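You operate a simulated robot arm through the tools that you are given. There is no shell and no other tool.

You are at the controls of a simulated robot arm. One attempt, no reset.

Task
Press the pin of the plug named on the card to its depth; put the plug in the black holder.
Fine: set the depth dial first; the slide goes in for the stroke and comes out again; fingers clear of the ram.

It is judged by the outcome, as a careful person would: the job done as asked, and still so three seconds after it is handed in. It fails if anything else is knocked over, pushed out of place, dropped, spilled or broken.

Robot
A 7-joint arm with a two-finger parallel gripper, fixed in place. Base frame: the origin is at the foot of the arm, x ahead of it, y to its left, z up; the work surface is at about z = 870. Units: mm, degrees, N and s.
With the tool pointing down near the work surface it reaches from about 300 to 700 mm from the base axis. Its first joint turns from -66.0 to 66.0 degrees. Payload 1.57 kg.
Tool frame: the origin (TCP) lies between the finger pads and is the grasp point; the fingertips stand 30 mm ahead of it; z points along the fingers, y is the line along which they close. The gripper opens to 110 mm. The fingers are 24 mm wide and 12 mm thick; the gripper's body (48 by 112 mm) begins 78 mm behind the TCP.
Orientation is told as [roll, pitch, yaw] about the base's x, y, z axes, in that order, counted from this pose: with the fingers straight down and closing along the base's y, the tool's x points along the base's -x, its y along +y and its z along -z.

Tools
- The arm moves only by the tool nudge_tool. Its argument "steps" is a list of rows, each a list of 3 entries, a list of its own where there are three numbers: the shift along the tool's x, y, z in units of 25 mm (1.0 is 25 mm), then the turn, a rotation vector about the tool's x, y, z in units of 5 degrees (1.0 is 5 degrees), then the opening, from 0 (shut) to 1 (fully open). In form: [[[tx, ty, tz], [rx, ry, rz], hand], ...]. A call has 1 to 20 rows; each row shifts and turns the commanded pose from where the row before left it, along the tool's axes as they then stand. A call with a number of a shift or a turn outside -1 to 1 is refused whole. Each row takes 0.2 s and may step no farther than 50 mm and 8.6 degrees from the row before; otherwise, or with a gripper value out of range, the whole call is refused. Where a pose cannot be reached the arm comes as near as it can. A force on the tool above 60 N (or 10 N above the force at the start of the call, whichever is more), or a blocked arm, ends the call early, and 0.2 s more pass. Each finger travels about 108 mm/s and halts on what it meets, pressing with about 26 N; the grip force reading is that of the motor and also rises with nothing between the fingers. The clock runs only during rows and for 0.2 s after the last one: add rows that do not move to give the fingers time. The reply holds the time, the measured pose of the TCP, the force on the tool along the base axes, the opening and the grip force, in the units named above and with some noise, with the torque about the TCP (base axes, N m) and any sound that the robot's microphone picked up.
- Cameras (640 x 400 px; columns grow to the right, rows downward): "scene" is fixed at [170.2, -375.5, 1433.1]; the picture's right is [0.87, -0.49, 0.00], its down [-0.19, -0.35, -0.92] and it looks along [0.45, 0.80, -0.40] (base axes); focal length 273 px, centre (320, 200). "wrist" rides on the gripper at [70, 16, -141] in the tool frame; the picture's right is [-0.23, 0.97, 0.00], its down [-0.85, -0.20, -0.48] and it looks along [-0.47, -0.11, 0.88] (tool axes); focal length 222 px, centre (320, 200). There is no depth. A picture from a camera that has moved, and an enlarged one, comes with that camera's place and axes in the base frame and with its lens. The place of the scene camera against the robot may be out by one fixed shift of up to 25 mm in any direction.
- camera(camera): a new picture of that camera. The clock stands still meanwhile.
- close_up(camera, box): a new picture of the part [left, top, right, bottom] of that camera's present view, enlarged. The clock stands still meanwhile.
- job_done(): hands the job in; it is judged then, once.

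Nothing tells you positions but the pictures and the camera data. Unless the task says otherwise, let go and move clear before handing in.

The tools are called after "Emit:" as name(argument=value, ...) on one line, values as JSON. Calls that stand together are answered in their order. nudge_tool: Moves the arm, as the interface text tells. Its arguments: {"type":"object","properties":{"steps":{"type":"array"}},"required":["steps"]} The other tools are called the same way: camera (camera) takes a picture; close_up (camera, box) takes an enlarged picture of a part of a camera's view; job_done () hands the job in.

At the start:

```text
t: 0.0
position: [373.2, 20.2, 1324.5]
orientation: [0.1, -0.1, 0.0]
ft_force: [0.2, 0.9, 0.6]
torque: [0.02, 0.01, 0.03]
width: 110.0
gripper_force: 0.1
```

scene: 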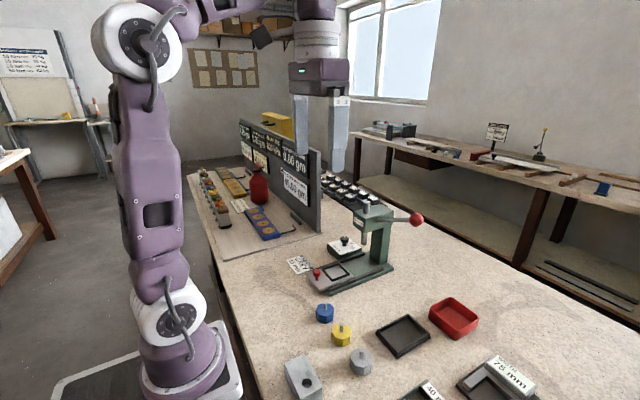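
wrist: 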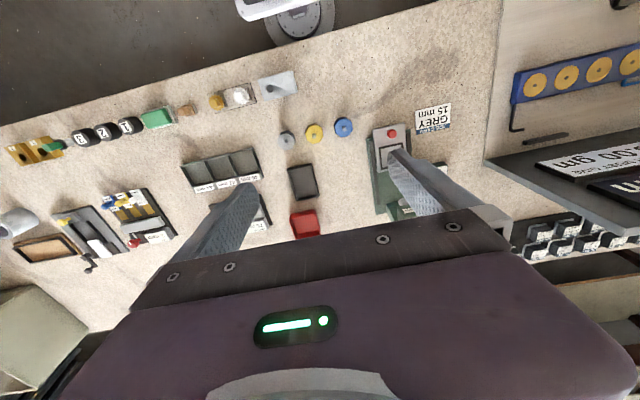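

I see an arbor-style press with a red-knob lever, three plugs (blue, yellow, grey), a card reading "GREY 15 mm", and black and red trays. I'll look closer at the card, the press and the plugs first.

Emit:
close_up(camera="scene", box=[270, 190, 430, 290])

Emit:
close_up(camera="scene", box=[270, 280, 510, 400])

Emit:
close_up(camera="wrist", box=[350, 90, 470, 220])

Emit:
close_up(camera="wrist", box=[180, 60, 370, 240])

```text
4.00 times, centred on (350, 240) of scene
camera zoom: at [170.2, -375.5, 1433.1], right [0.87, -0.49, 0.0], down [-0.19, -0.35, -0.92], along [0.45, 0.8, -0.4], focal length 1094 px, centre (200, 40)
```

zoom: 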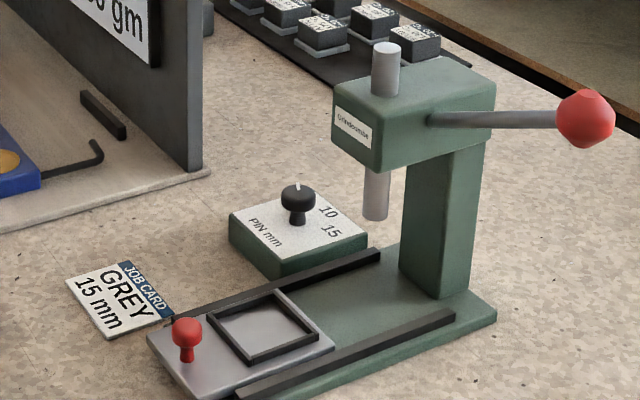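

```text
2.67 times, centred on (390, 340) of scene
camera zoom: at [170.2, -375.5, 1433.1], right [0.87, -0.49, 0.0], down [-0.19, -0.35, -0.92], along [0.45, 0.8, -0.4], focal length 729 px, centre (133, -173)
```

zoom: 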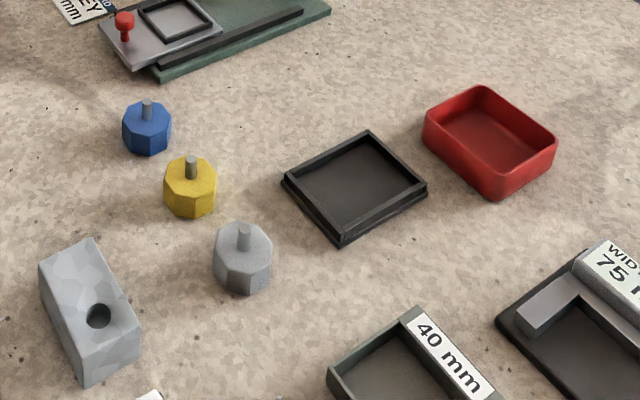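

```text
3.08 times, centred on (410, 155) of wrist
camera zoom: at [302.1, 37.9, 1464.7], right [0.23, 0.97, 0.0], down [0.85, -0.2, 0.48], along [0.47, -0.11, -0.88], focal length 684 px, centre (43, 338)
```

zoom: 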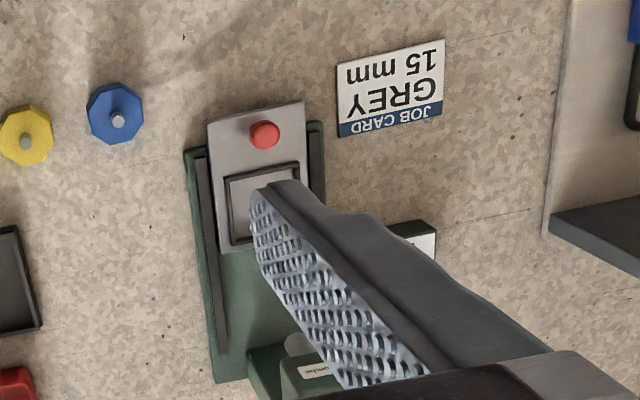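

```text
2.22 times, centred on (275, 150) of wrist
camera zoom: at [302.1, 37.9, 1464.7], right [0.23, 0.97, 0.0], down [0.85, -0.2, 0.48], along [0.47, -0.11, -0.88], focal length 494 px, centre (420, 311)
```

zoom: 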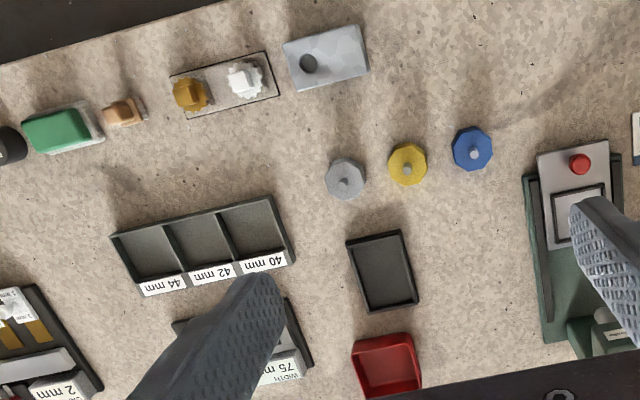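

The card says GREY, 15 mm. From the wrist camera I estimate the plugs at x≈421 with grey at y≈-80, yellow at y≈-5 and blue at y≈70. The black holder is near (547,-66), and the slide knob near (461,183). I'll move over towards the press for a better look at the dial and lever.

Emit:
nudge_tool(steps=[[[0, 0.9, 0.5], [0, 0, 0], 1], [[0, 0.9, 0.5], [0, 0, 0], 1], [[0, 0.9, 0.5], [0, 0, 0], 1], [[0, 0.9, 0.5], [0, 0, 0], 1], [[0, 0.9, 0.5], [0, 0, 0], 1], [[0, 0.9, 0.5], [0, 0, 0], 1], [[0, 0.9, 0.5], [0, 0, 0], 1], [[0, 0.9, 0.5], [0, 0, 0], 1], [[0, 0, 0], [0, 0, 0], 1]])

Emit:
camera(camera="wrist")

```text
t: 2.0
position: [372.5, 201.5, 1223.7]
orientation: [-0.1, 0.0, -0.1]
ft_force: [-0.3, -0.2, 0.5]
torque: [-0.02, 0.01, -0.01]
width: 110.0
gripper_force: 0.1
```

```text
taken
camera wrist: at [302.5, 219.4, 1365.2], right [0.23, 0.97, 0.0], down [0.85, -0.2, 0.48], along [0.47, -0.11, -0.88], focal length 222 px, centre (320, 200)
```

wrist: 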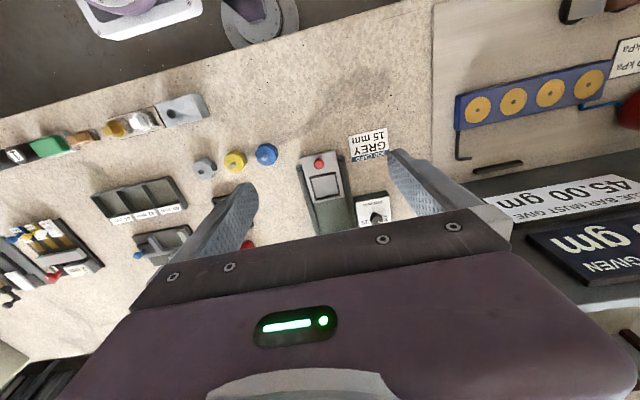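

The dial is now visible at about pixel (375,208) in the wrist view. I'll zoom in on it and the press.

Emit:
close_up(camera="wrist", box=[290, 140, 410, 240])

Emit:
nudge_tool(steps=[[[-1, 0.3, 0], [0, 0, 0], 1], [[-1, 0.3, 0], [0, 0, 0], 1], [[-1, 0.3, 0], [0, 0, 0], 1], [[-1, 0.3, 0], [0, 0, 0], 1], [[-1, 0.3, 0], [0, 0, 0], 1], [[-1, 0.3, 0], [0, 0, 0], 1], [[0, 0, 0], [0, 0, 0], 1]])

Emit:
camera(camera="wrist")

Emit:
camera(camera="scene")

```text
4.00 times, centred on (350, 190) of wrist
camera zoom: at [302.5, 219.4, 1365.2], right [0.23, 0.97, 0.0], down [0.85, -0.2, 0.48], along [0.47, -0.11, -0.88], focal length 888 px, centre (200, 240)
```

zoom: 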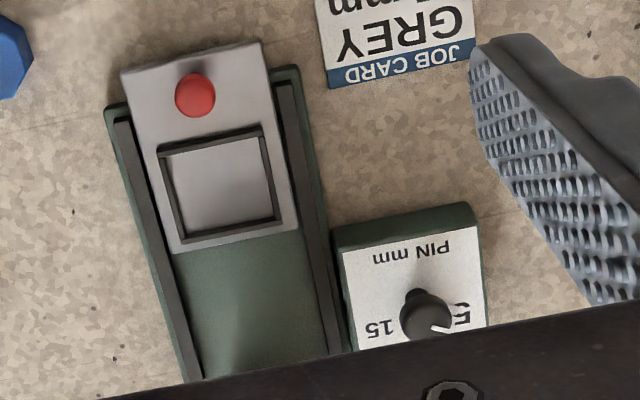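

```text
t: 3.6
position: [515.6, 245.3, 1221.7]
orientation: [-0.7, 0.2, 0.5]
ft_force: [0.5, 0.5, -0.6]
torque: [0.02, 0.01, 0.01]
width: 110.0
gripper_force: 0.0
out of reach, approached as far as the arm can: row 6
```

```text
taken
camera wrist: at [446.8, 263.0, 1362.0], right [0.22, 0.98, -0.01], down [0.86, -0.19, 0.48], along [0.46, -0.12, -0.88], focal length 222 px, centre (320, 200)
```

wrist: 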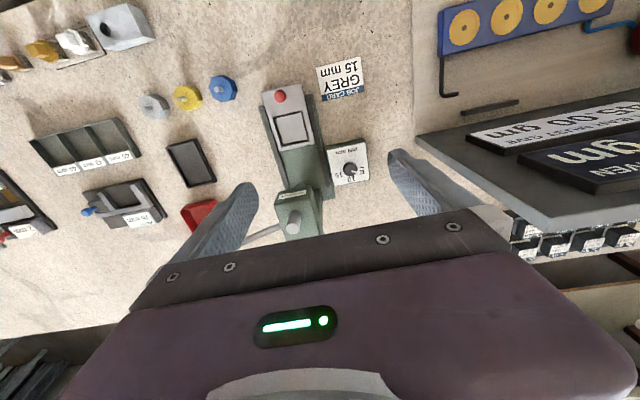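

```text
taken
```

scene: 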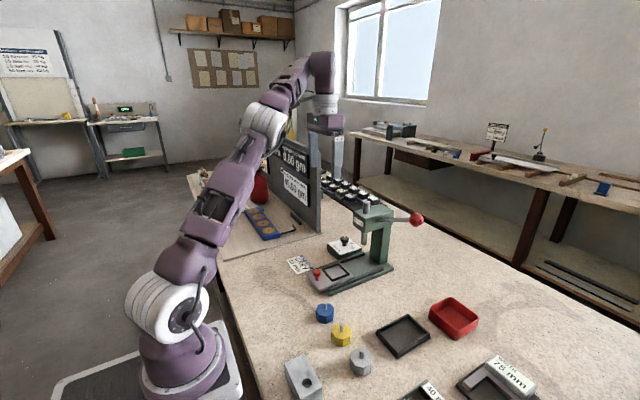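

The arm hit its reach limit at this height. I'll zoom in on the dial and the press head from here.

Emit:
close_up(camera="wrist", box=[310, 130, 390, 200])

Emit:
close_up(camera="wrist", box=[230, 80, 390, 250])

Emit:
close_up(camera="scene", box=[300, 180, 440, 300])

```text
5.71 times, centred on (350, 165) of wrist
camera zoom: at [446.8, 263.0, 1362.0], right [0.22, 0.98, -0.01], down [0.86, -0.19, 0.48], along [0.46, -0.12, -0.88], focal length 1269 px, centre (149, 400)
```

zoom: 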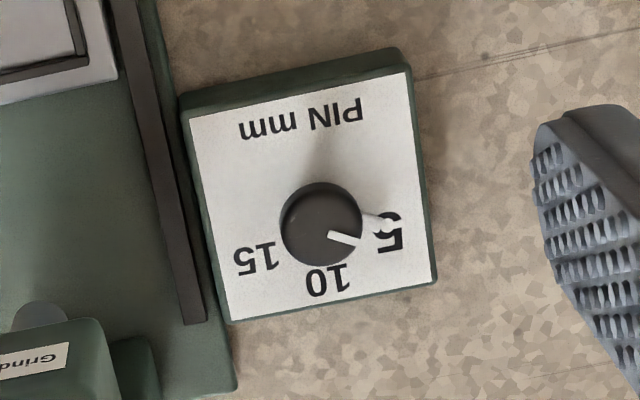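

```text
2.35 times, centred on (310, 165) of wrist
camera zoom: at [446.8, 263.0, 1362.0], right [0.22, 0.98, -0.01], down [0.86, -0.19, 0.48], along [0.46, -0.12, -0.88], focal length 523 px, centre (344, 282)
```

zoom: 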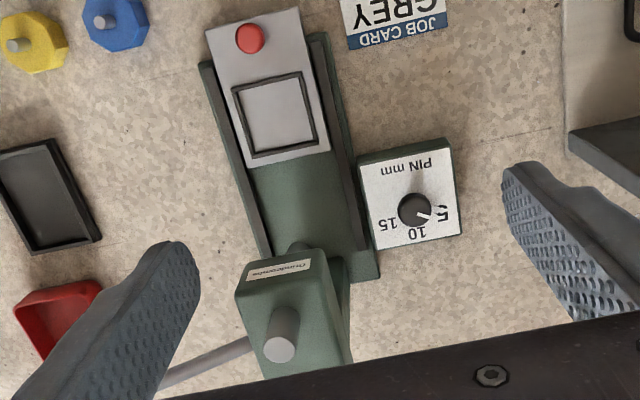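

```text
3.33 times, centred on (370, 240) of scene
camera zoom: at [170.2, -375.5, 1433.1], right [0.87, -0.49, 0.0], down [-0.19, -0.35, -0.92], along [0.45, 0.8, -0.4], focal length 912 px, centre (153, 67)
```

zoom: 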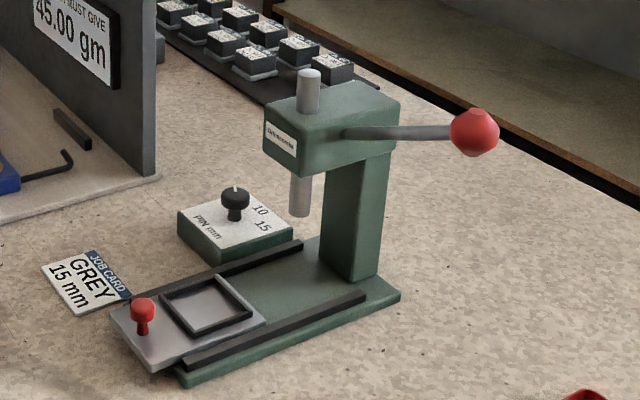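

The dial's pointer is near "5" now and "15" lies on the −y side, so I'll need to turn it clockwise. Before that I want the lever and ball geometry, so I'll tilt the hand to look forward at the press.

Emit:
nudge_tool(steps=[[[0.3, -1, 0], [0, -1, 0], 1], [[0.3, -1, 0], [0, -1, 0], 1], [[0.3, -1, 0], [0, -1, 0], 1], [[0.3, -1, 0], [0, -1, 0], 1], [[0.3, -1, 0], [0, -1, 0], 1], [[0.3, -1, 0], [0, -1, 0], 1], [[0.3, -1, 0], [0, -1, 0], 1], [[0, 0, 0], [0, -1, 0], 1], [[0, 0, 0], [0, -1, 0], 1], [[0, 0, 0], [0, 0, 0], 1]])

Emit:
camera(camera="wrist")

```text
t: 5.8
position: [473.3, 68.9, 1209.6]
orientation: [0.0, -45.0, 0.0]
ft_force: [0.2, -0.5, 0.2]
torque: [0.02, 0.0, -0.02]
width: 110.0
gripper_force: 0.1
```

```text
taken
camera wrist: at [323.7, 87.2, 1259.6], right [0.16, 0.97, 0.16], down [0.27, -0.2, 0.94], along [0.95, -0.11, -0.29], focal length 222 px, centre (320, 200)
```

wrist: 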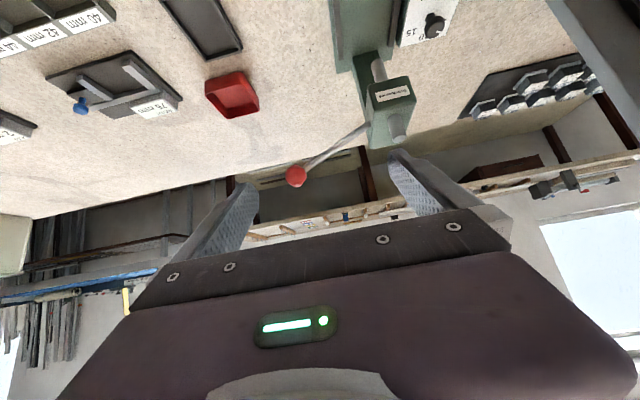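

The lever and red ball are now clearly visible, with this image upside down. I'll zoom in to measure.

Emit:
close_up(camera="wrist", box=[270, 30, 430, 200])

Emit:
close_up(camera="wrist", box=[320, 0, 480, 100])

Emit:
close_up(camera="scene", box=[300, 180, 440, 300])

```text
2.35 times, centred on (350, 115) of wrist
camera zoom: at [323.7, 87.2, 1259.6], right [0.16, 0.97, 0.16], down [0.27, -0.2, 0.94], along [0.95, -0.11, -0.29], focal length 523 px, centre (249, 400)
```

zoom: 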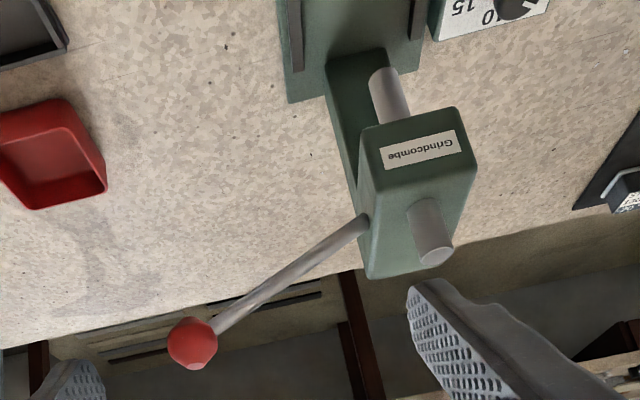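

```text
4.00 times, centred on (400, 50) of wrist
camera zoom: at [323.7, 87.2, 1259.6], right [0.16, 0.97, 0.16], down [0.27, -0.2, 0.94], along [0.95, -0.11, -0.29], focal length 888 px, centre (0, 800)
```

zoom: 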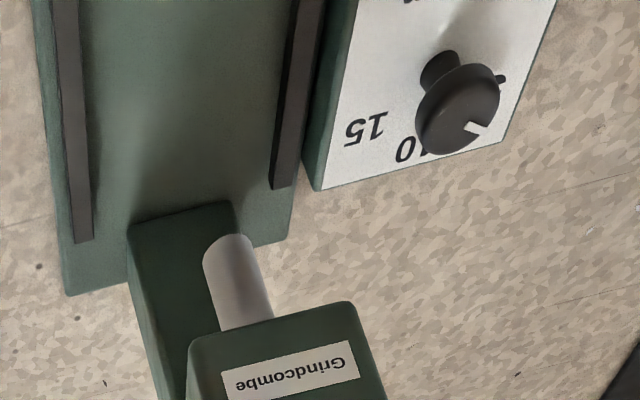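

```text
3.33 times, centred on (370, 240) of scene
camera zoom: at [170.2, -375.5, 1433.1], right [0.87, -0.49, 0.0], down [-0.19, -0.35, -0.92], along [0.45, 0.8, -0.4], focal length 912 px, centre (153, 67)
```

zoom: 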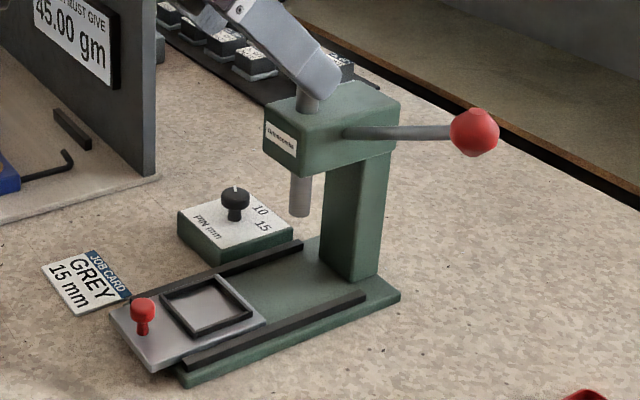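

From two wrist views I place the ram axis at (619,179), the nest at (523,180), the dial knob at (619,281, top ≈928) and the lever ball at (650,18,1113). The lever swings in the y-z plane. Next I'll straighten the hand and go over the dial with the fingers partly closed.

Emit:
nudge_tool(steps=[[[0, 0.942, 0], [0, 1, 0], 0.5], [[0, 0.942, 0], [0, 1, 0], 0.5], [[0, 0.942, 0], [0, 1, 0], 0.5], [[0, 0.942, 0], [0, 1, 0], 0.5], [[0, 0.942, 0], [0, 1, 0], 0.5], [[0, 0.942, 0], [0, 1, 0], 0.5], [[0, 0.942, 0], [0, 1, 0], 0.5], [[0, 0.942, 0], [0, 1, 0], 0.5], [[0, 0.942, 0], [0, 1, 0], 0.5], [[0, 0, 1], [0, 0, 0], 0.5], [[0, 0, 1], [0, 0, 0], 0.5], [[0, 0, 1], [0, 0, 0], 0.5], [[0, 0, 1], [0, 0, 0], 0.5], [[0, 0, 1], [0, 0, 0], 0.5], [[0, 0, 1], [0, 0, 0], 0.5], [[0, 0, 1], [0, 0, 0], 0.5], [[0, 0, 0], [0, 0, 0], 0.5]])

Emit:
camera(camera="wrist")

```text
t: 9.4
position: [470.9, 282.6, 1035.4]
orientation: [-0.1, 0.0, 0.0]
ft_force: [0.5, 0.7, -0.1]
torque: [-0.04, 0.01, -0.01]
width: 55.3
gripper_force: 0.0
```

```text
taken
camera wrist: at [401.9, 300.2, 1175.2], right [0.23, 0.97, 0.0], down [0.85, -0.2, 0.48], along [0.47, -0.11, -0.88], focal length 222 px, centre (320, 200)
```

wrist: 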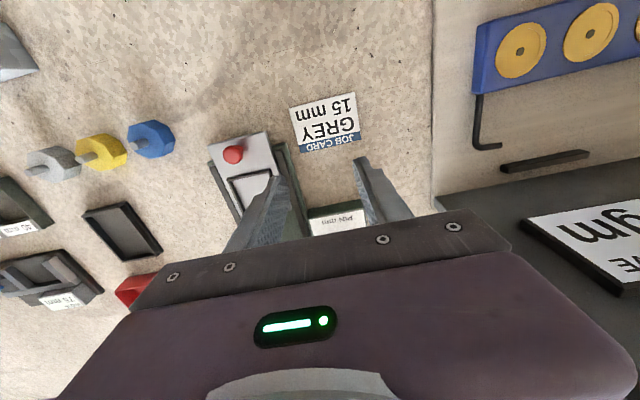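

Everything is clear here. I'll move forward over the dial at this height.

Emit:
nudge_tool(steps=[[[-1, 0, 0], [0, 0, 0], 0.5], [[-1, 0, 0], [0, 0, 0], 0.5], [[-1, 0, 0], [0, 0, 0], 0.5], [[-1, 0, 0], [0, 0, 0], 0.5], [[-1, 0, 0], [0, 0, 0], 0.5], [[0, 0, 0], [0, 0, 0], 0.5]])

Emit:
camera(camera="wrist")

Emit:
close_up(camera="wrist", box=[240, 60, 400, 210])

Emit:
camera(camera="scene")

```text
t: 10.8
position: [598.1, 281.7, 1035.3]
orientation: [0.0, 0.1, 0.0]
ft_force: [0.2, 0.5, 0.2]
torque: [0.01, 0.01, 0.0]
width: 55.0
gripper_force: 0.0
```

```text
taken
camera wrist: at [527.9, 298.5, 1175.8], right [0.23, 0.97, 0.0], down [0.86, -0.2, 0.48], along [0.46, -0.11, -0.88], focal length 222 px, centre (320, 200)
```

wrist: 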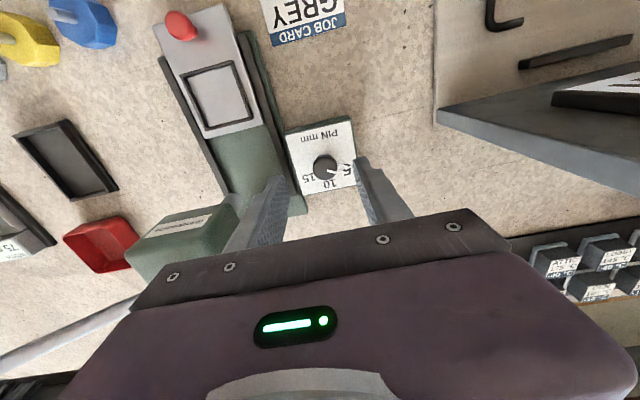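

```text
2.67 times, centred on (320, 135) of wrist
camera zoom: at [527.9, 298.5, 1175.8], right [0.23, 0.97, 0.0], down [0.86, -0.2, 0.48], along [0.46, -0.11, -0.88], focal length 592 px, centre (320, 373)
```

zoom: 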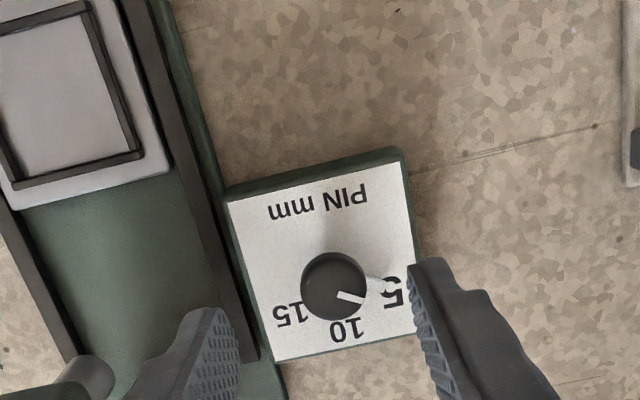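

```text
taken
```

scene: 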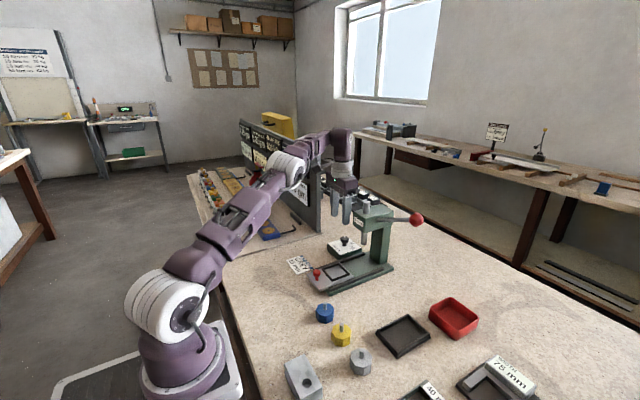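

The knob disc is about 30 mm across at (620.5,283,~921), pointing at "5" (about +50° from +x), and "15" is about 100° clockwise. I'll yaw the hand +50° so the fingers straddle the pointer, centre over the knob and come down partway to check.

Emit:
nudge_tool(steps=[[[-0.9, 0.05, 0], [0, 0, 0], 0.5], [[0, 0, 0], [0, 0, -1], 0.5], [[0, 0, 0], [0, 0, -1], 0.5], [[0, 0, 0], [0, 0, -1], 0.5], [[0, 0, 0], [0, 0, -1], 0.5], [[0, 0, 0], [0, 0, -1], 0.5], [[0, 0, 0], [0, 0, -1], 0.5], [[0, 0, 0], [0, 0, -1], 0.5], [[0, 0, 0], [0, 0, -1], 0.5], [[0, 0, 0], [0, 0, -1], 0.5], [[0, 0, 0], [0, 0, -1], 0.5], [[0, 0, 0.8], [0, 0, 0], 0.5], [[0, 0, 0.8], [0, 0, 0], 0.5], [[0, 0, 0], [0, 0, 0], 0.5]])

Emit:
camera(camera="wrist")

Emit:
close_up(camera="wrist", box=[240, 80, 400, 210])

Emit:
close_up(camera="scene", box=[300, 170, 440, 290])

```text
t: 13.8
position: [598.2, 279.3, 994.8]
orientation: [-0.2, 0.0, 49.9]
ft_force: [-0.8, 0.2, -1.1]
torque: [-0.01, -0.01, -0.02]
width: 54.9
gripper_force: 0.1
out of reach, approached as far as the arm can: row 1
```

```text
taken
camera wrist: at [540.5, 237.4, 1135.3], right [-0.6, 0.8, 0.0], down [0.7, 0.53, 0.48], along [0.38, 0.29, -0.88], focal length 222 px, centre (320, 200)
```

wrist: 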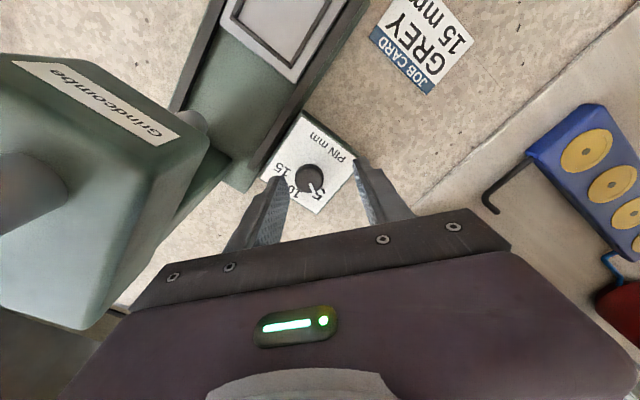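

```text
3.08 times, centred on (320, 145) of wrist
camera zoom: at [540.5, 237.4, 1135.3], right [-0.6, 0.8, 0.0], down [0.7, 0.53, 0.48], along [0.38, 0.29, -0.88], focal length 684 px, centre (320, 369)
```

zoom: 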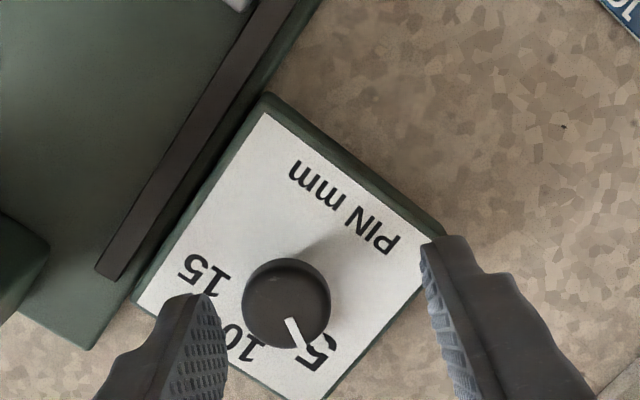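

```text
3.33 times, centred on (370, 230) of scene
camera zoom: at [170.2, -375.5, 1433.1], right [0.87, -0.49, 0.0], down [-0.19, -0.35, -0.92], along [0.45, 0.8, -0.4], focal length 912 px, centre (153, 100)
```

zoom: 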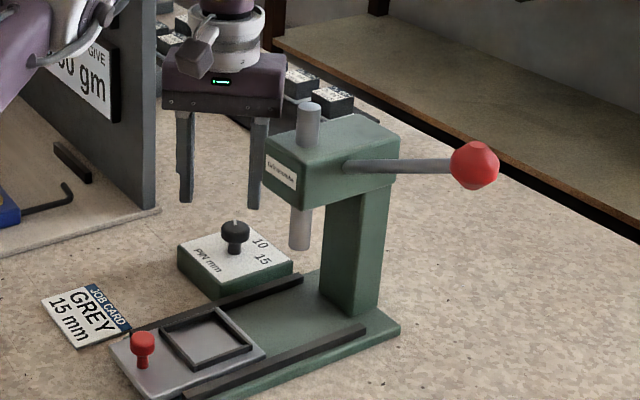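

The forward move was blocked by reach at that height, so I'm at x=598. The knob confirms at about (621,283). I'll open a little wider, descend so the tips stay above the knob, then move forward over it.

Emit:
nudge_tool(steps=[[[0, 0, 0.5], [0, 0, 0], 0.6], [[0, 0, 0.5], [0, 0, 0], 0.6], [[-0.36, -0.3, 0], [0, 0, 0], 0.6], [[-0.36, -0.3, 0], [0, 0, 0], 0.6], [[0, 0, 0], [0, 0, 0], 0.6]])

Emit:
close_up(camera="wrist", box=[240, 100, 400, 230])

Emit:
close_up(camera="scene", box=[300, 170, 440, 290])

```text
t: 15.0
position: [613.8, 283.8, 967.7]
orientation: [0.1, 0.8, 51.0]
ft_force: [0.3, -0.3, 0.5]
torque: [-0.03, 0.01, 0.02]
width: 66.3
gripper_force: 0.0
out of reach, approached as far as the arm can: row 4
```

```text
3.08 times, centred on (320, 165) of wrist
camera zoom: at [558.0, 242.9, 1108.7], right [-0.61, 0.79, 0.0], down [0.7, 0.54, 0.47], along [0.37, 0.29, -0.88], focal length 684 px, centre (320, 308)
```

zoom: 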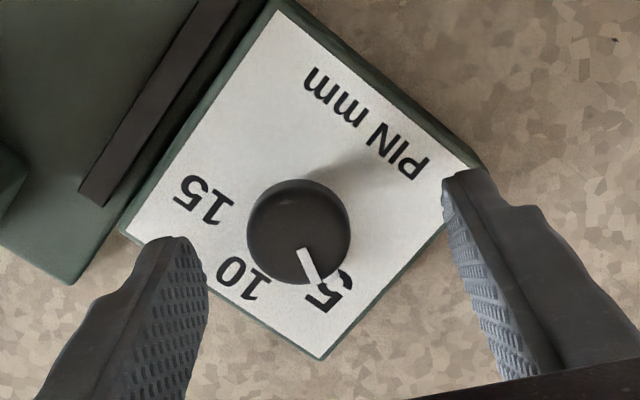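

```text
3.33 times, centred on (370, 230) of scene
camera zoom: at [170.2, -375.5, 1433.1], right [0.87, -0.49, 0.0], down [-0.19, -0.35, -0.92], along [0.45, 0.8, -0.4], focal length 912 px, centre (153, 100)
```

zoom: 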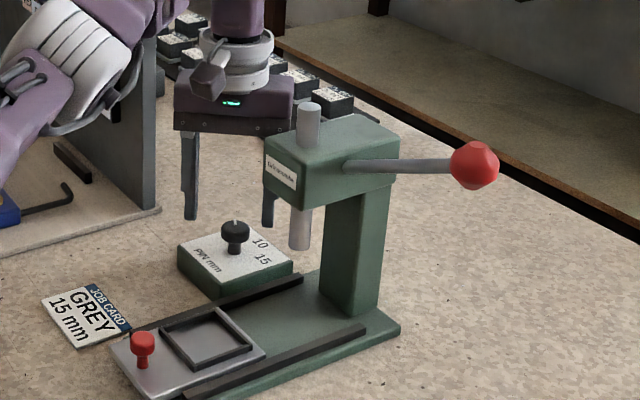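

At z≈968 the vertical-tool reach tops out about 8 mm short. I'll lean the fingers outward by about 7° to gain reach, then move over the knob centre and check again before lowering.

Emit:
nudge_tool(steps=[[[0, 0, 0], [0.21, -0.418, 0], 0.6], [[0, 0, 0], [0.21, -0.418, 0], 0.6], [[0, 0, 0], [0.21, -0.418, 0], 0.6], [[-0.108, -0.196, 0.02], [0, 0, 0], 0.6], [[0, 0, 0], [0, 0, 0], 0.6]])

Emit:
close_up(camera="wrist", box=[240, 100, 400, 230])

Emit:
close_up(camera="scene", box=[300, 170, 440, 290])

```text
t: 16.2
position: [625.6, 284.2, 971.0]
orientation: [-3.3, -6.3, 50.1]
ft_force: [0.5, -0.2, 0.5]
torque: [0.04, -0.01, 0.01]
width: 65.9
gripper_force: 0.0
```

```text
3.08 times, centred on (320, 165) of wrist
camera zoom: at [553.3, 234.5, 1102.2], right [-0.6, 0.8, -0.03], down [0.64, 0.5, 0.58], along [0.48, 0.33, -0.81], focal length 684 px, centre (320, 308)
```

zoom: 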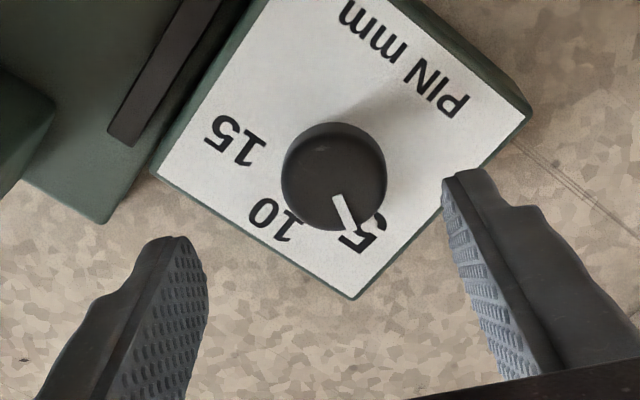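

```text
3.33 times, centred on (370, 230) of scene
camera zoom: at [170.2, -375.5, 1433.1], right [0.87, -0.49, 0.0], down [-0.19, -0.35, -0.92], along [0.45, 0.8, -0.4], focal length 912 px, centre (153, 100)
```

zoom: 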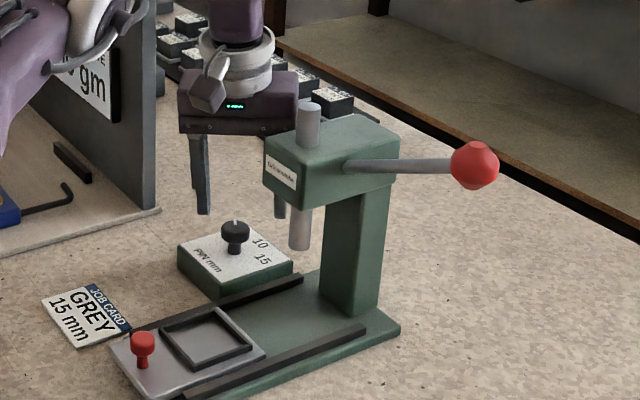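

The hand is now about 10 mm too far out. The correction is about (−10,−3) mm. I'll apply it, lower halfway and check.

Emit:
nudge_tool(steps=[[[0.348, 0.23, -0.05], [0, 0, 0], 0.6], [[0, 0, 0.5], [0, 0, 0], 0.6], [[0, 0, 0], [0, 0, 0], 0.6]])

Emit:
close_up(camera="wrist", box=[240, 100, 400, 230])

Emit:
close_up(camera="scene", box=[310, 200, 390, 270])

```text
t: 17.0
position: [618.5, 280.0, 957.0]
orientation: [-3.1, -6.3, 50.0]
ft_force: [-0.4, -0.2, 0.5]
torque: [0.02, 0.02, -0.01]
width: 65.7
gripper_force: 0.1
```

```text
3.08 times, centred on (320, 165) of wrist
camera zoom: at [544.9, 232.4, 1088.3], right [-0.6, 0.8, -0.03], down [0.64, 0.5, 0.58], along [0.48, 0.33, -0.81], focal length 684 px, centre (320, 308)
```

zoom: 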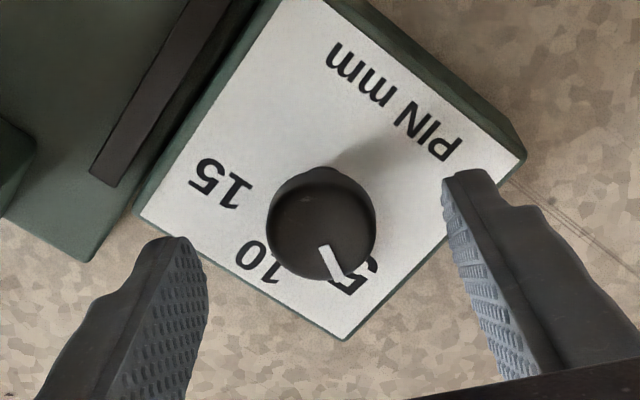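

```text
5.71 times, centred on (350, 235) of scene
camera zoom: at [170.2, -375.5, 1433.1], right [0.87, -0.49, 0.0], down [-0.19, -0.35, -0.92], along [0.45, 0.8, -0.4], focal length 1562 px, centre (149, 0)
```

zoom: 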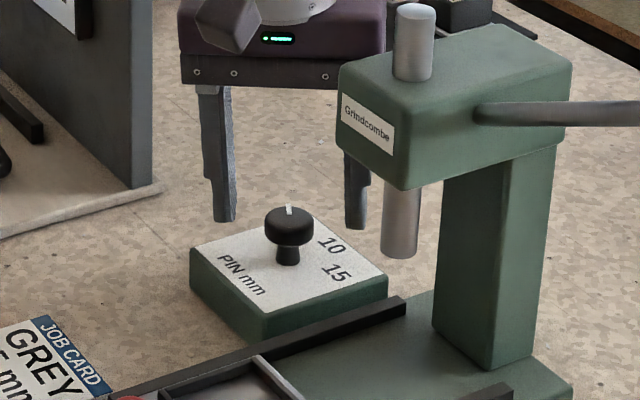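

The knob is well centred between the fingers. I'll lower 16 mm so the tips reach the knob's disc, about 14 mm above the plate, and close on it.

Emit:
nudge_tool(steps=[[[0, 0, 0.32], [0, 0, 0], 0.6], [[0, 0, 0.32], [0, 0, 0], 0.6], [[0, 0, 0], [0, 0, 0], 0.6]])

Emit:
close_up(camera="wrist", box=[240, 100, 400, 230])

Emit:
close_up(camera="scene", box=[310, 200, 390, 270])

```text
t: 17.8
position: [619.2, 282.3, 942.6]
orientation: [-3.2, -6.3, 50.2]
ft_force: [-0.2, -0.1, -1.0]
torque: [0.02, 0.0, 0.02]
width: 66.0
gripper_force: 0.1
```

```text
3.08 times, centred on (320, 165) of wrist
camera zoom: at [546.5, 234.4, 1072.7], right [-0.6, 0.8, -0.03], down [0.64, 0.5, 0.58], along [0.48, 0.33, -0.81], focal length 684 px, centre (320, 308)
```

zoom: 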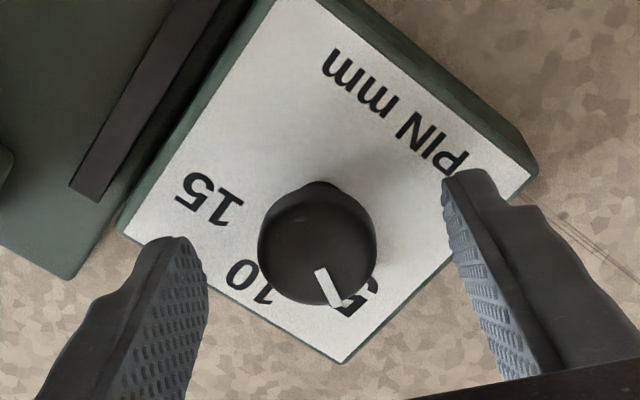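

```text
5.71 times, centred on (350, 235) of scene
camera zoom: at [170.2, -375.5, 1433.1], right [0.87, -0.49, 0.0], down [-0.19, -0.35, -0.92], along [0.45, 0.8, -0.4], focal length 1562 px, centre (149, 0)
```

zoom: 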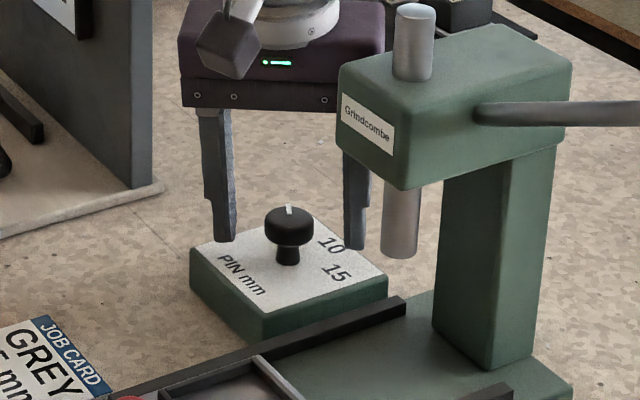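

The centring holds and the tips are at disc height. I'll close on the knob.

Emit:
nudge_tool(steps=[[[0, 0, 0], [0, 0, 0], 0.4], [[0, 0, 0], [0, 0, 0], 0.2], [[0, 0, 0], [0, 0, 0], 0.2], [[0, 0, 0], [0, 0, 0], 0.2]])

Emit:
close_up(camera="wrist", box=[240, 100, 400, 230])

```text
t: 18.8
position: [619.1, 283.7, 941.3]
orientation: [-3.2, -6.3, 50.1]
ft_force: [-0.8, 0.1, 0.4]
torque: [-0.01, -0.09, 0.01]
width: 28.8
gripper_force: 38.7
```

```text
3.08 times, centred on (320, 165) of wrist
camera zoom: at [546.5, 234.4, 1072.7], right [-0.6, 0.8, -0.03], down [0.64, 0.5, 0.58], along [0.48, 0.33, -0.81], focal length 684 px, centre (320, 308)
```

zoom: 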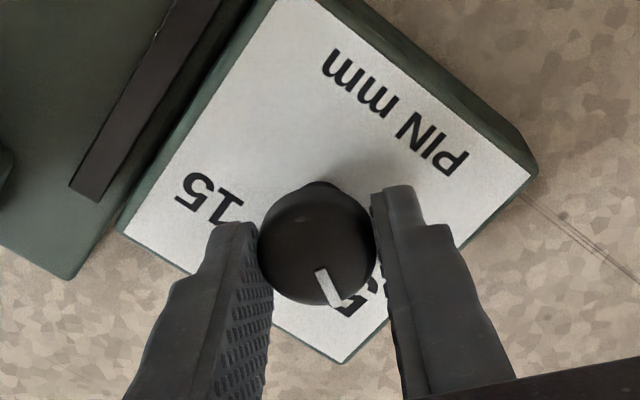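

The knob is gripped at 28.8 mm. I'll turn it clockwise (seen from above) by 50° first and check the pointer.

Emit:
nudge_tool(steps=[[[0, 0, 0], [0, 0, 0.8], 0.2], [[0, 0, 0], [0, 0, 0.8], 0.2], [[0, 0, 0], [0, 0, 0.8], 0.2], [[0, 0, 0], [0, 0, 0.8], 0.2], [[0, 0, 0], [0, 0, 0.8], 0.2], [[0, 0, 0], [0, 0, 0.8], 0.2], [[0, 0, 0], [0, 0, 0.8], 0.2], [[0, 0, 0], [0, 0, 0.8], 0.2], [[0, 0, 0], [0, 0, 0.8], 0.2], [[0, 0, 0], [0, 0, 0.8], 0.2], [[0, 0, 0], [0, 0, 0.8], 0.2], [[0, 0, 0], [0, 0, 0.8], 0.2], [[0, 0, 0], [0, 0, 0], 0.2]])

Emit:
close_up(camera="wrist", box=[240, 100, 400, 230])

Emit:
close_up(camera="scene", box=[310, 200, 390, 270])

```text
t: 21.6
position: [619.6, 280.8, 941.2]
orientation: [2.5, -6.5, 1.7]
ft_force: [12.8, 10.1, -17.8]
torque: [0.25, -0.88, -0.06]
width: 29.4
gripper_force: 39.0
```

```text
3.08 times, centred on (320, 165) of wrist
camera zoom: at [533.9, 289.2, 1074.5], right [0.19, 0.98, 0.07], down [0.8, -0.2, 0.56], along [0.56, -0.05, -0.82], focal length 684 px, centre (320, 308)
```

zoom: 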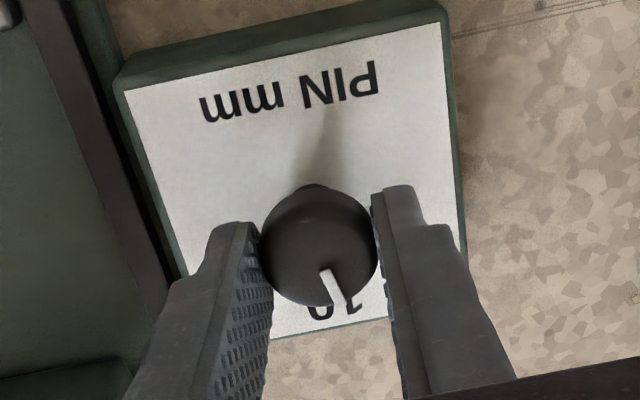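

```text
5.71 times, centred on (350, 235) of scene
camera zoom: at [170.9, -375.0, 1433.1], right [0.87, -0.49, 0.0], down [-0.2, -0.35, -0.92], along [0.45, 0.8, -0.4], focal length 1562 px, centre (149, 0)
```

zoom: 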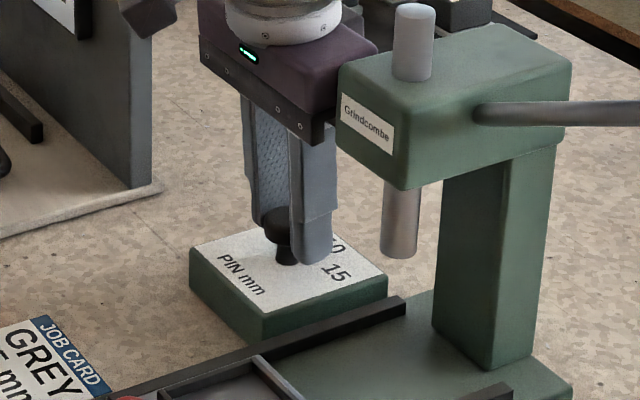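

The pointer now reads "10", but some side force has built up. I'll release, let it relax, check the pose and regrip before turning the second half.

Emit:
nudge_tool(steps=[[[0, 0, 0], [0, 0, 0], 0.4], [[0, 0, 0], [0, 0, 0], 0.45], [[0, 0, 0], [0, 0, 0], 0.45]])

Emit:
close_up(camera="wrist", box=[240, 100, 400, 230])

Emit:
camera(camera="wrist")

```text
t: 22.4
position: [620.0, 280.7, 943.6]
orientation: [2.4, -6.5, 1.9]
ft_force: [-0.9, 0.2, -0.2]
torque: [0.02, 0.02, 0.01]
width: 49.5
gripper_force: 0.1
```

```text
3.08 times, centred on (320, 165) of wrist
camera zoom: at [533.3, 288.9, 1075.2], right [0.19, 0.98, 0.07], down [0.8, -0.2, 0.56], along [0.56, -0.05, -0.82], focal length 684 px, centre (320, 308)
```

zoom: 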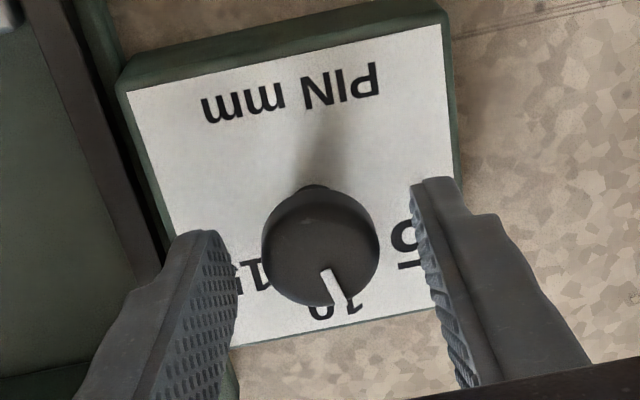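

```text
taken
camera wrist: at [533.3, 288.9, 1075.2], right [0.19, 0.98, 0.07], down [0.8, -0.2, 0.56], along [0.56, -0.05, -0.82], focal length 222 px, centre (320, 200)
```

wrist: 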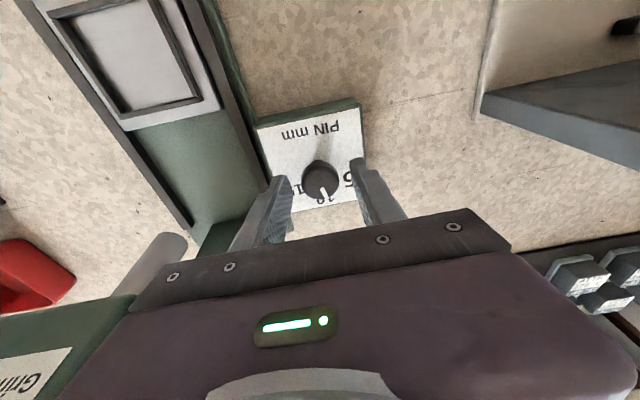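

The knob is centred and reads 10. I'll regrip and turn another ~49° clockwise to 15.

Emit:
nudge_tool(steps=[[[0, 0, 0], [0, 0, 0], 0.2], [[0, 0, 0], [0, 0, 0], 0.2], [[0, 0, 0], [0, 0, 0], 0.2], [[0, 0, 0], [0, 0, 0.82], 0.2], [[0, 0, 0], [0, 0, 0.82], 0.2], [[0, 0, 0], [0, 0, 0.82], 0.2], [[0, 0, 0], [0, 0, 0.82], 0.2], [[0, 0, 0], [0, 0, 0.82], 0.2], [[0, 0, 0], [0, 0, 0.82], 0.2], [[0, 0, 0], [0, 0, 0.82], 0.2], [[0, 0, 0], [0, 0, 0.82], 0.2], [[0, 0, 0], [0, 0, 0.82], 0.2], [[0, 0, 0], [0, 0, 0.82], 0.2], [[0, 0, 0], [0, 0, 0.82], 0.2], [[0, 0, 0], [0, 0, 0.82], 0.2], [[0, 0, 0], [0, 0, 0], 0.2]])

Emit:
close_up(camera="wrist", box=[240, 100, 400, 230])

Emit:
close_up(camera="scene", box=[310, 200, 390, 270])

```text
t: 25.8
position: [618.8, 279.1, 942.0]
orientation: [6.3, -2.2, -47.6]
ft_force: [-15.8, -25.8, 6.5]
torque: [-0.92, -0.33, -0.01]
width: 29.1
gripper_force: 38.7
```

```text
3.08 times, centred on (320, 165) of wrist
camera zoom: at [568.2, 336.5, 1080.1], right [0.86, 0.49, 0.12], down [0.38, -0.79, 0.49], along [0.33, -0.38, -0.86], focal length 684 px, centre (320, 308)
```

zoom: 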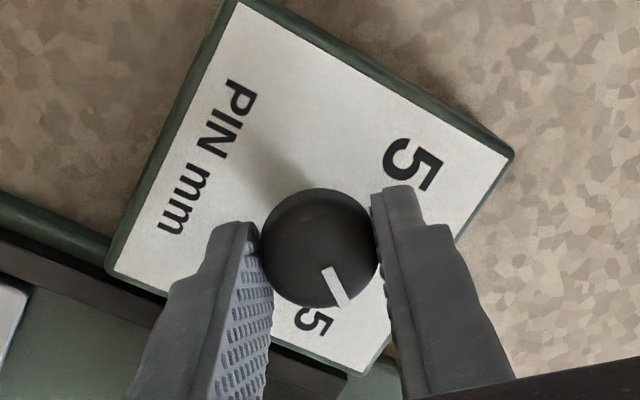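

```text
5.71 times, centred on (350, 235) of scene
camera zoom: at [169.6, -376.2, 1433.0], right [0.87, -0.49, 0.0], down [-0.19, -0.35, -0.92], along [0.45, 0.8, -0.4], focal length 1562 px, centre (149, 0)
```

zoom: 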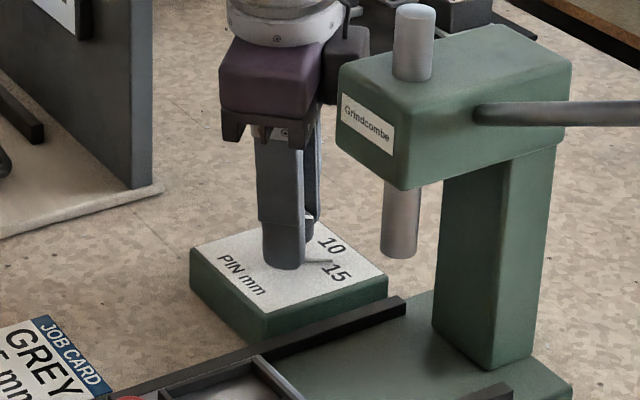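

The pointer now appears near 15. I'll release, rise slightly and look.

Emit:
nudge_tool(steps=[[[0, 0, 0], [0, 0, 0], 0.4], [[0, 0, 0], [0, 0, 0], 0.55], [[0, 0, 0], [0, 0, 0], 0.55]])

Emit:
close_up(camera="wrist", box=[240, 100, 400, 230])

Emit:
close_up(camera="scene", box=[320, 220, 380, 260])

```text
t: 26.6
position: [619.6, 281.8, 941.4]
orientation: [6.8, -2.3, -47.4]
ft_force: [-0.3, -1.1, -0.1]
torque: [0.02, 0.04, -0.01]
width: 60.5
gripper_force: 0.0
```

```text
3.08 times, centred on (320, 165) of wrist
camera zoom: at [568.4, 338.1, 1080.6], right [0.86, 0.49, 0.12], down [0.38, -0.79, 0.49], along [0.33, -0.37, -0.87], focal length 684 px, centre (320, 308)
```

zoom: 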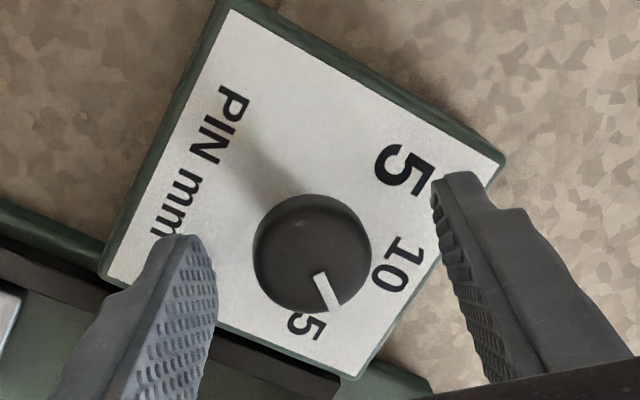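

```text
10.00 times, centred on (350, 240) of scene
camera zoom: at [170.2, -375.5, 1433.1], right [0.87, -0.49, 0.0], down [-0.19, -0.35, -0.92], along [0.45, 0.8, -0.4], focal length 2734 px, centre (20, -200)
```

zoom: 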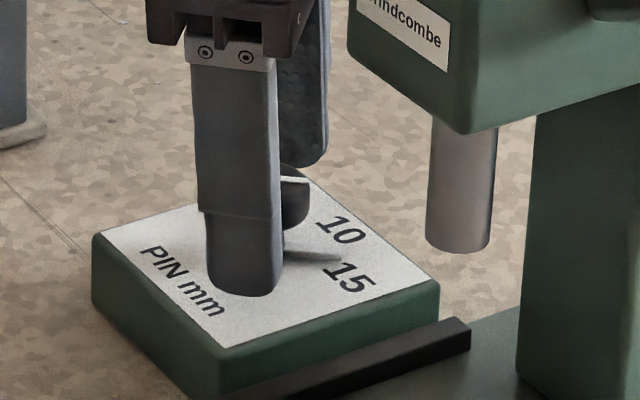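

I need an unobstructed look at the pointer. I'll rise straight up and turn back toward yaw 0.

Emit:
nudge_tool(steps=[[[0, 0, -0.8], [0, 0, 0], 0.6], [[0, 0, -0.8], [0, 0, 0], 0.6], [[0, 0, 0], [0, 0, -1], 0.6], [[0, 0, 0], [0, 0, -1], 0.6], [[0, 0, 0], [0, 0, -1], 0.6], [[0, 0, 0], [0, 0, -1], 0.6], [[0, 0, 0], [0, 0, -1], 0.6], [[0, 0, 0], [0, 0, -1], 0.6], [[0, 0, 0], [0, 0, -1], 0.6], [[0, 0, 0], [0, 0, -1], 0.6], [[0, 0, 0], [0, 0, -1], 0.6], [[0, 0, 0], [0, 0, 0], 0.6]])

Emit:
close_up(camera="wrist", box=[240, 100, 400, 230])

Emit:
close_up(camera="scene", box=[320, 220, 380, 260])

```text
t: 29.2
position: [616.3, 278.6, 982.9]
orientation: [3.0, -6.3, -2.3]
ft_force: [-0.4, 0.4, 0.9]
torque: [-0.01, 0.04, 0.0]
width: 66.0
gripper_force: 0.1
```

```text
3.08 times, centred on (320, 165) of wrist
camera zoom: at [530.5, 292.0, 1114.7], right [0.26, 0.96, 0.08], down [0.79, -0.26, 0.56], along [0.56, -0.09, -0.83], focal length 684 px, centre (320, 308)
```

zoom: 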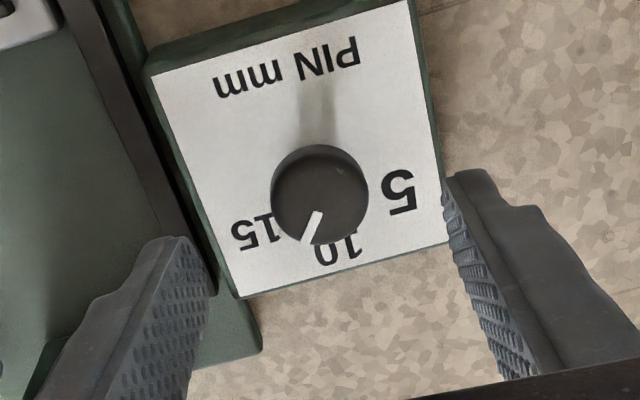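

```text
10.00 times, centred on (350, 240) of scene
camera zoom: at [170.2, -375.5, 1433.1], right [0.87, -0.49, 0.0], down [-0.19, -0.35, -0.92], along [0.45, 0.8, -0.4], focal length 2734 px, centre (20, -200)
```

zoom: 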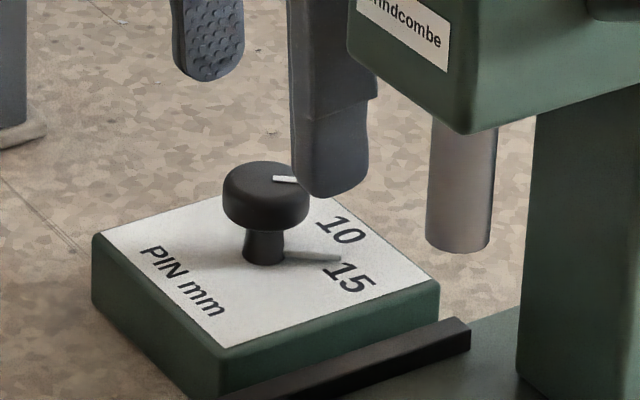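

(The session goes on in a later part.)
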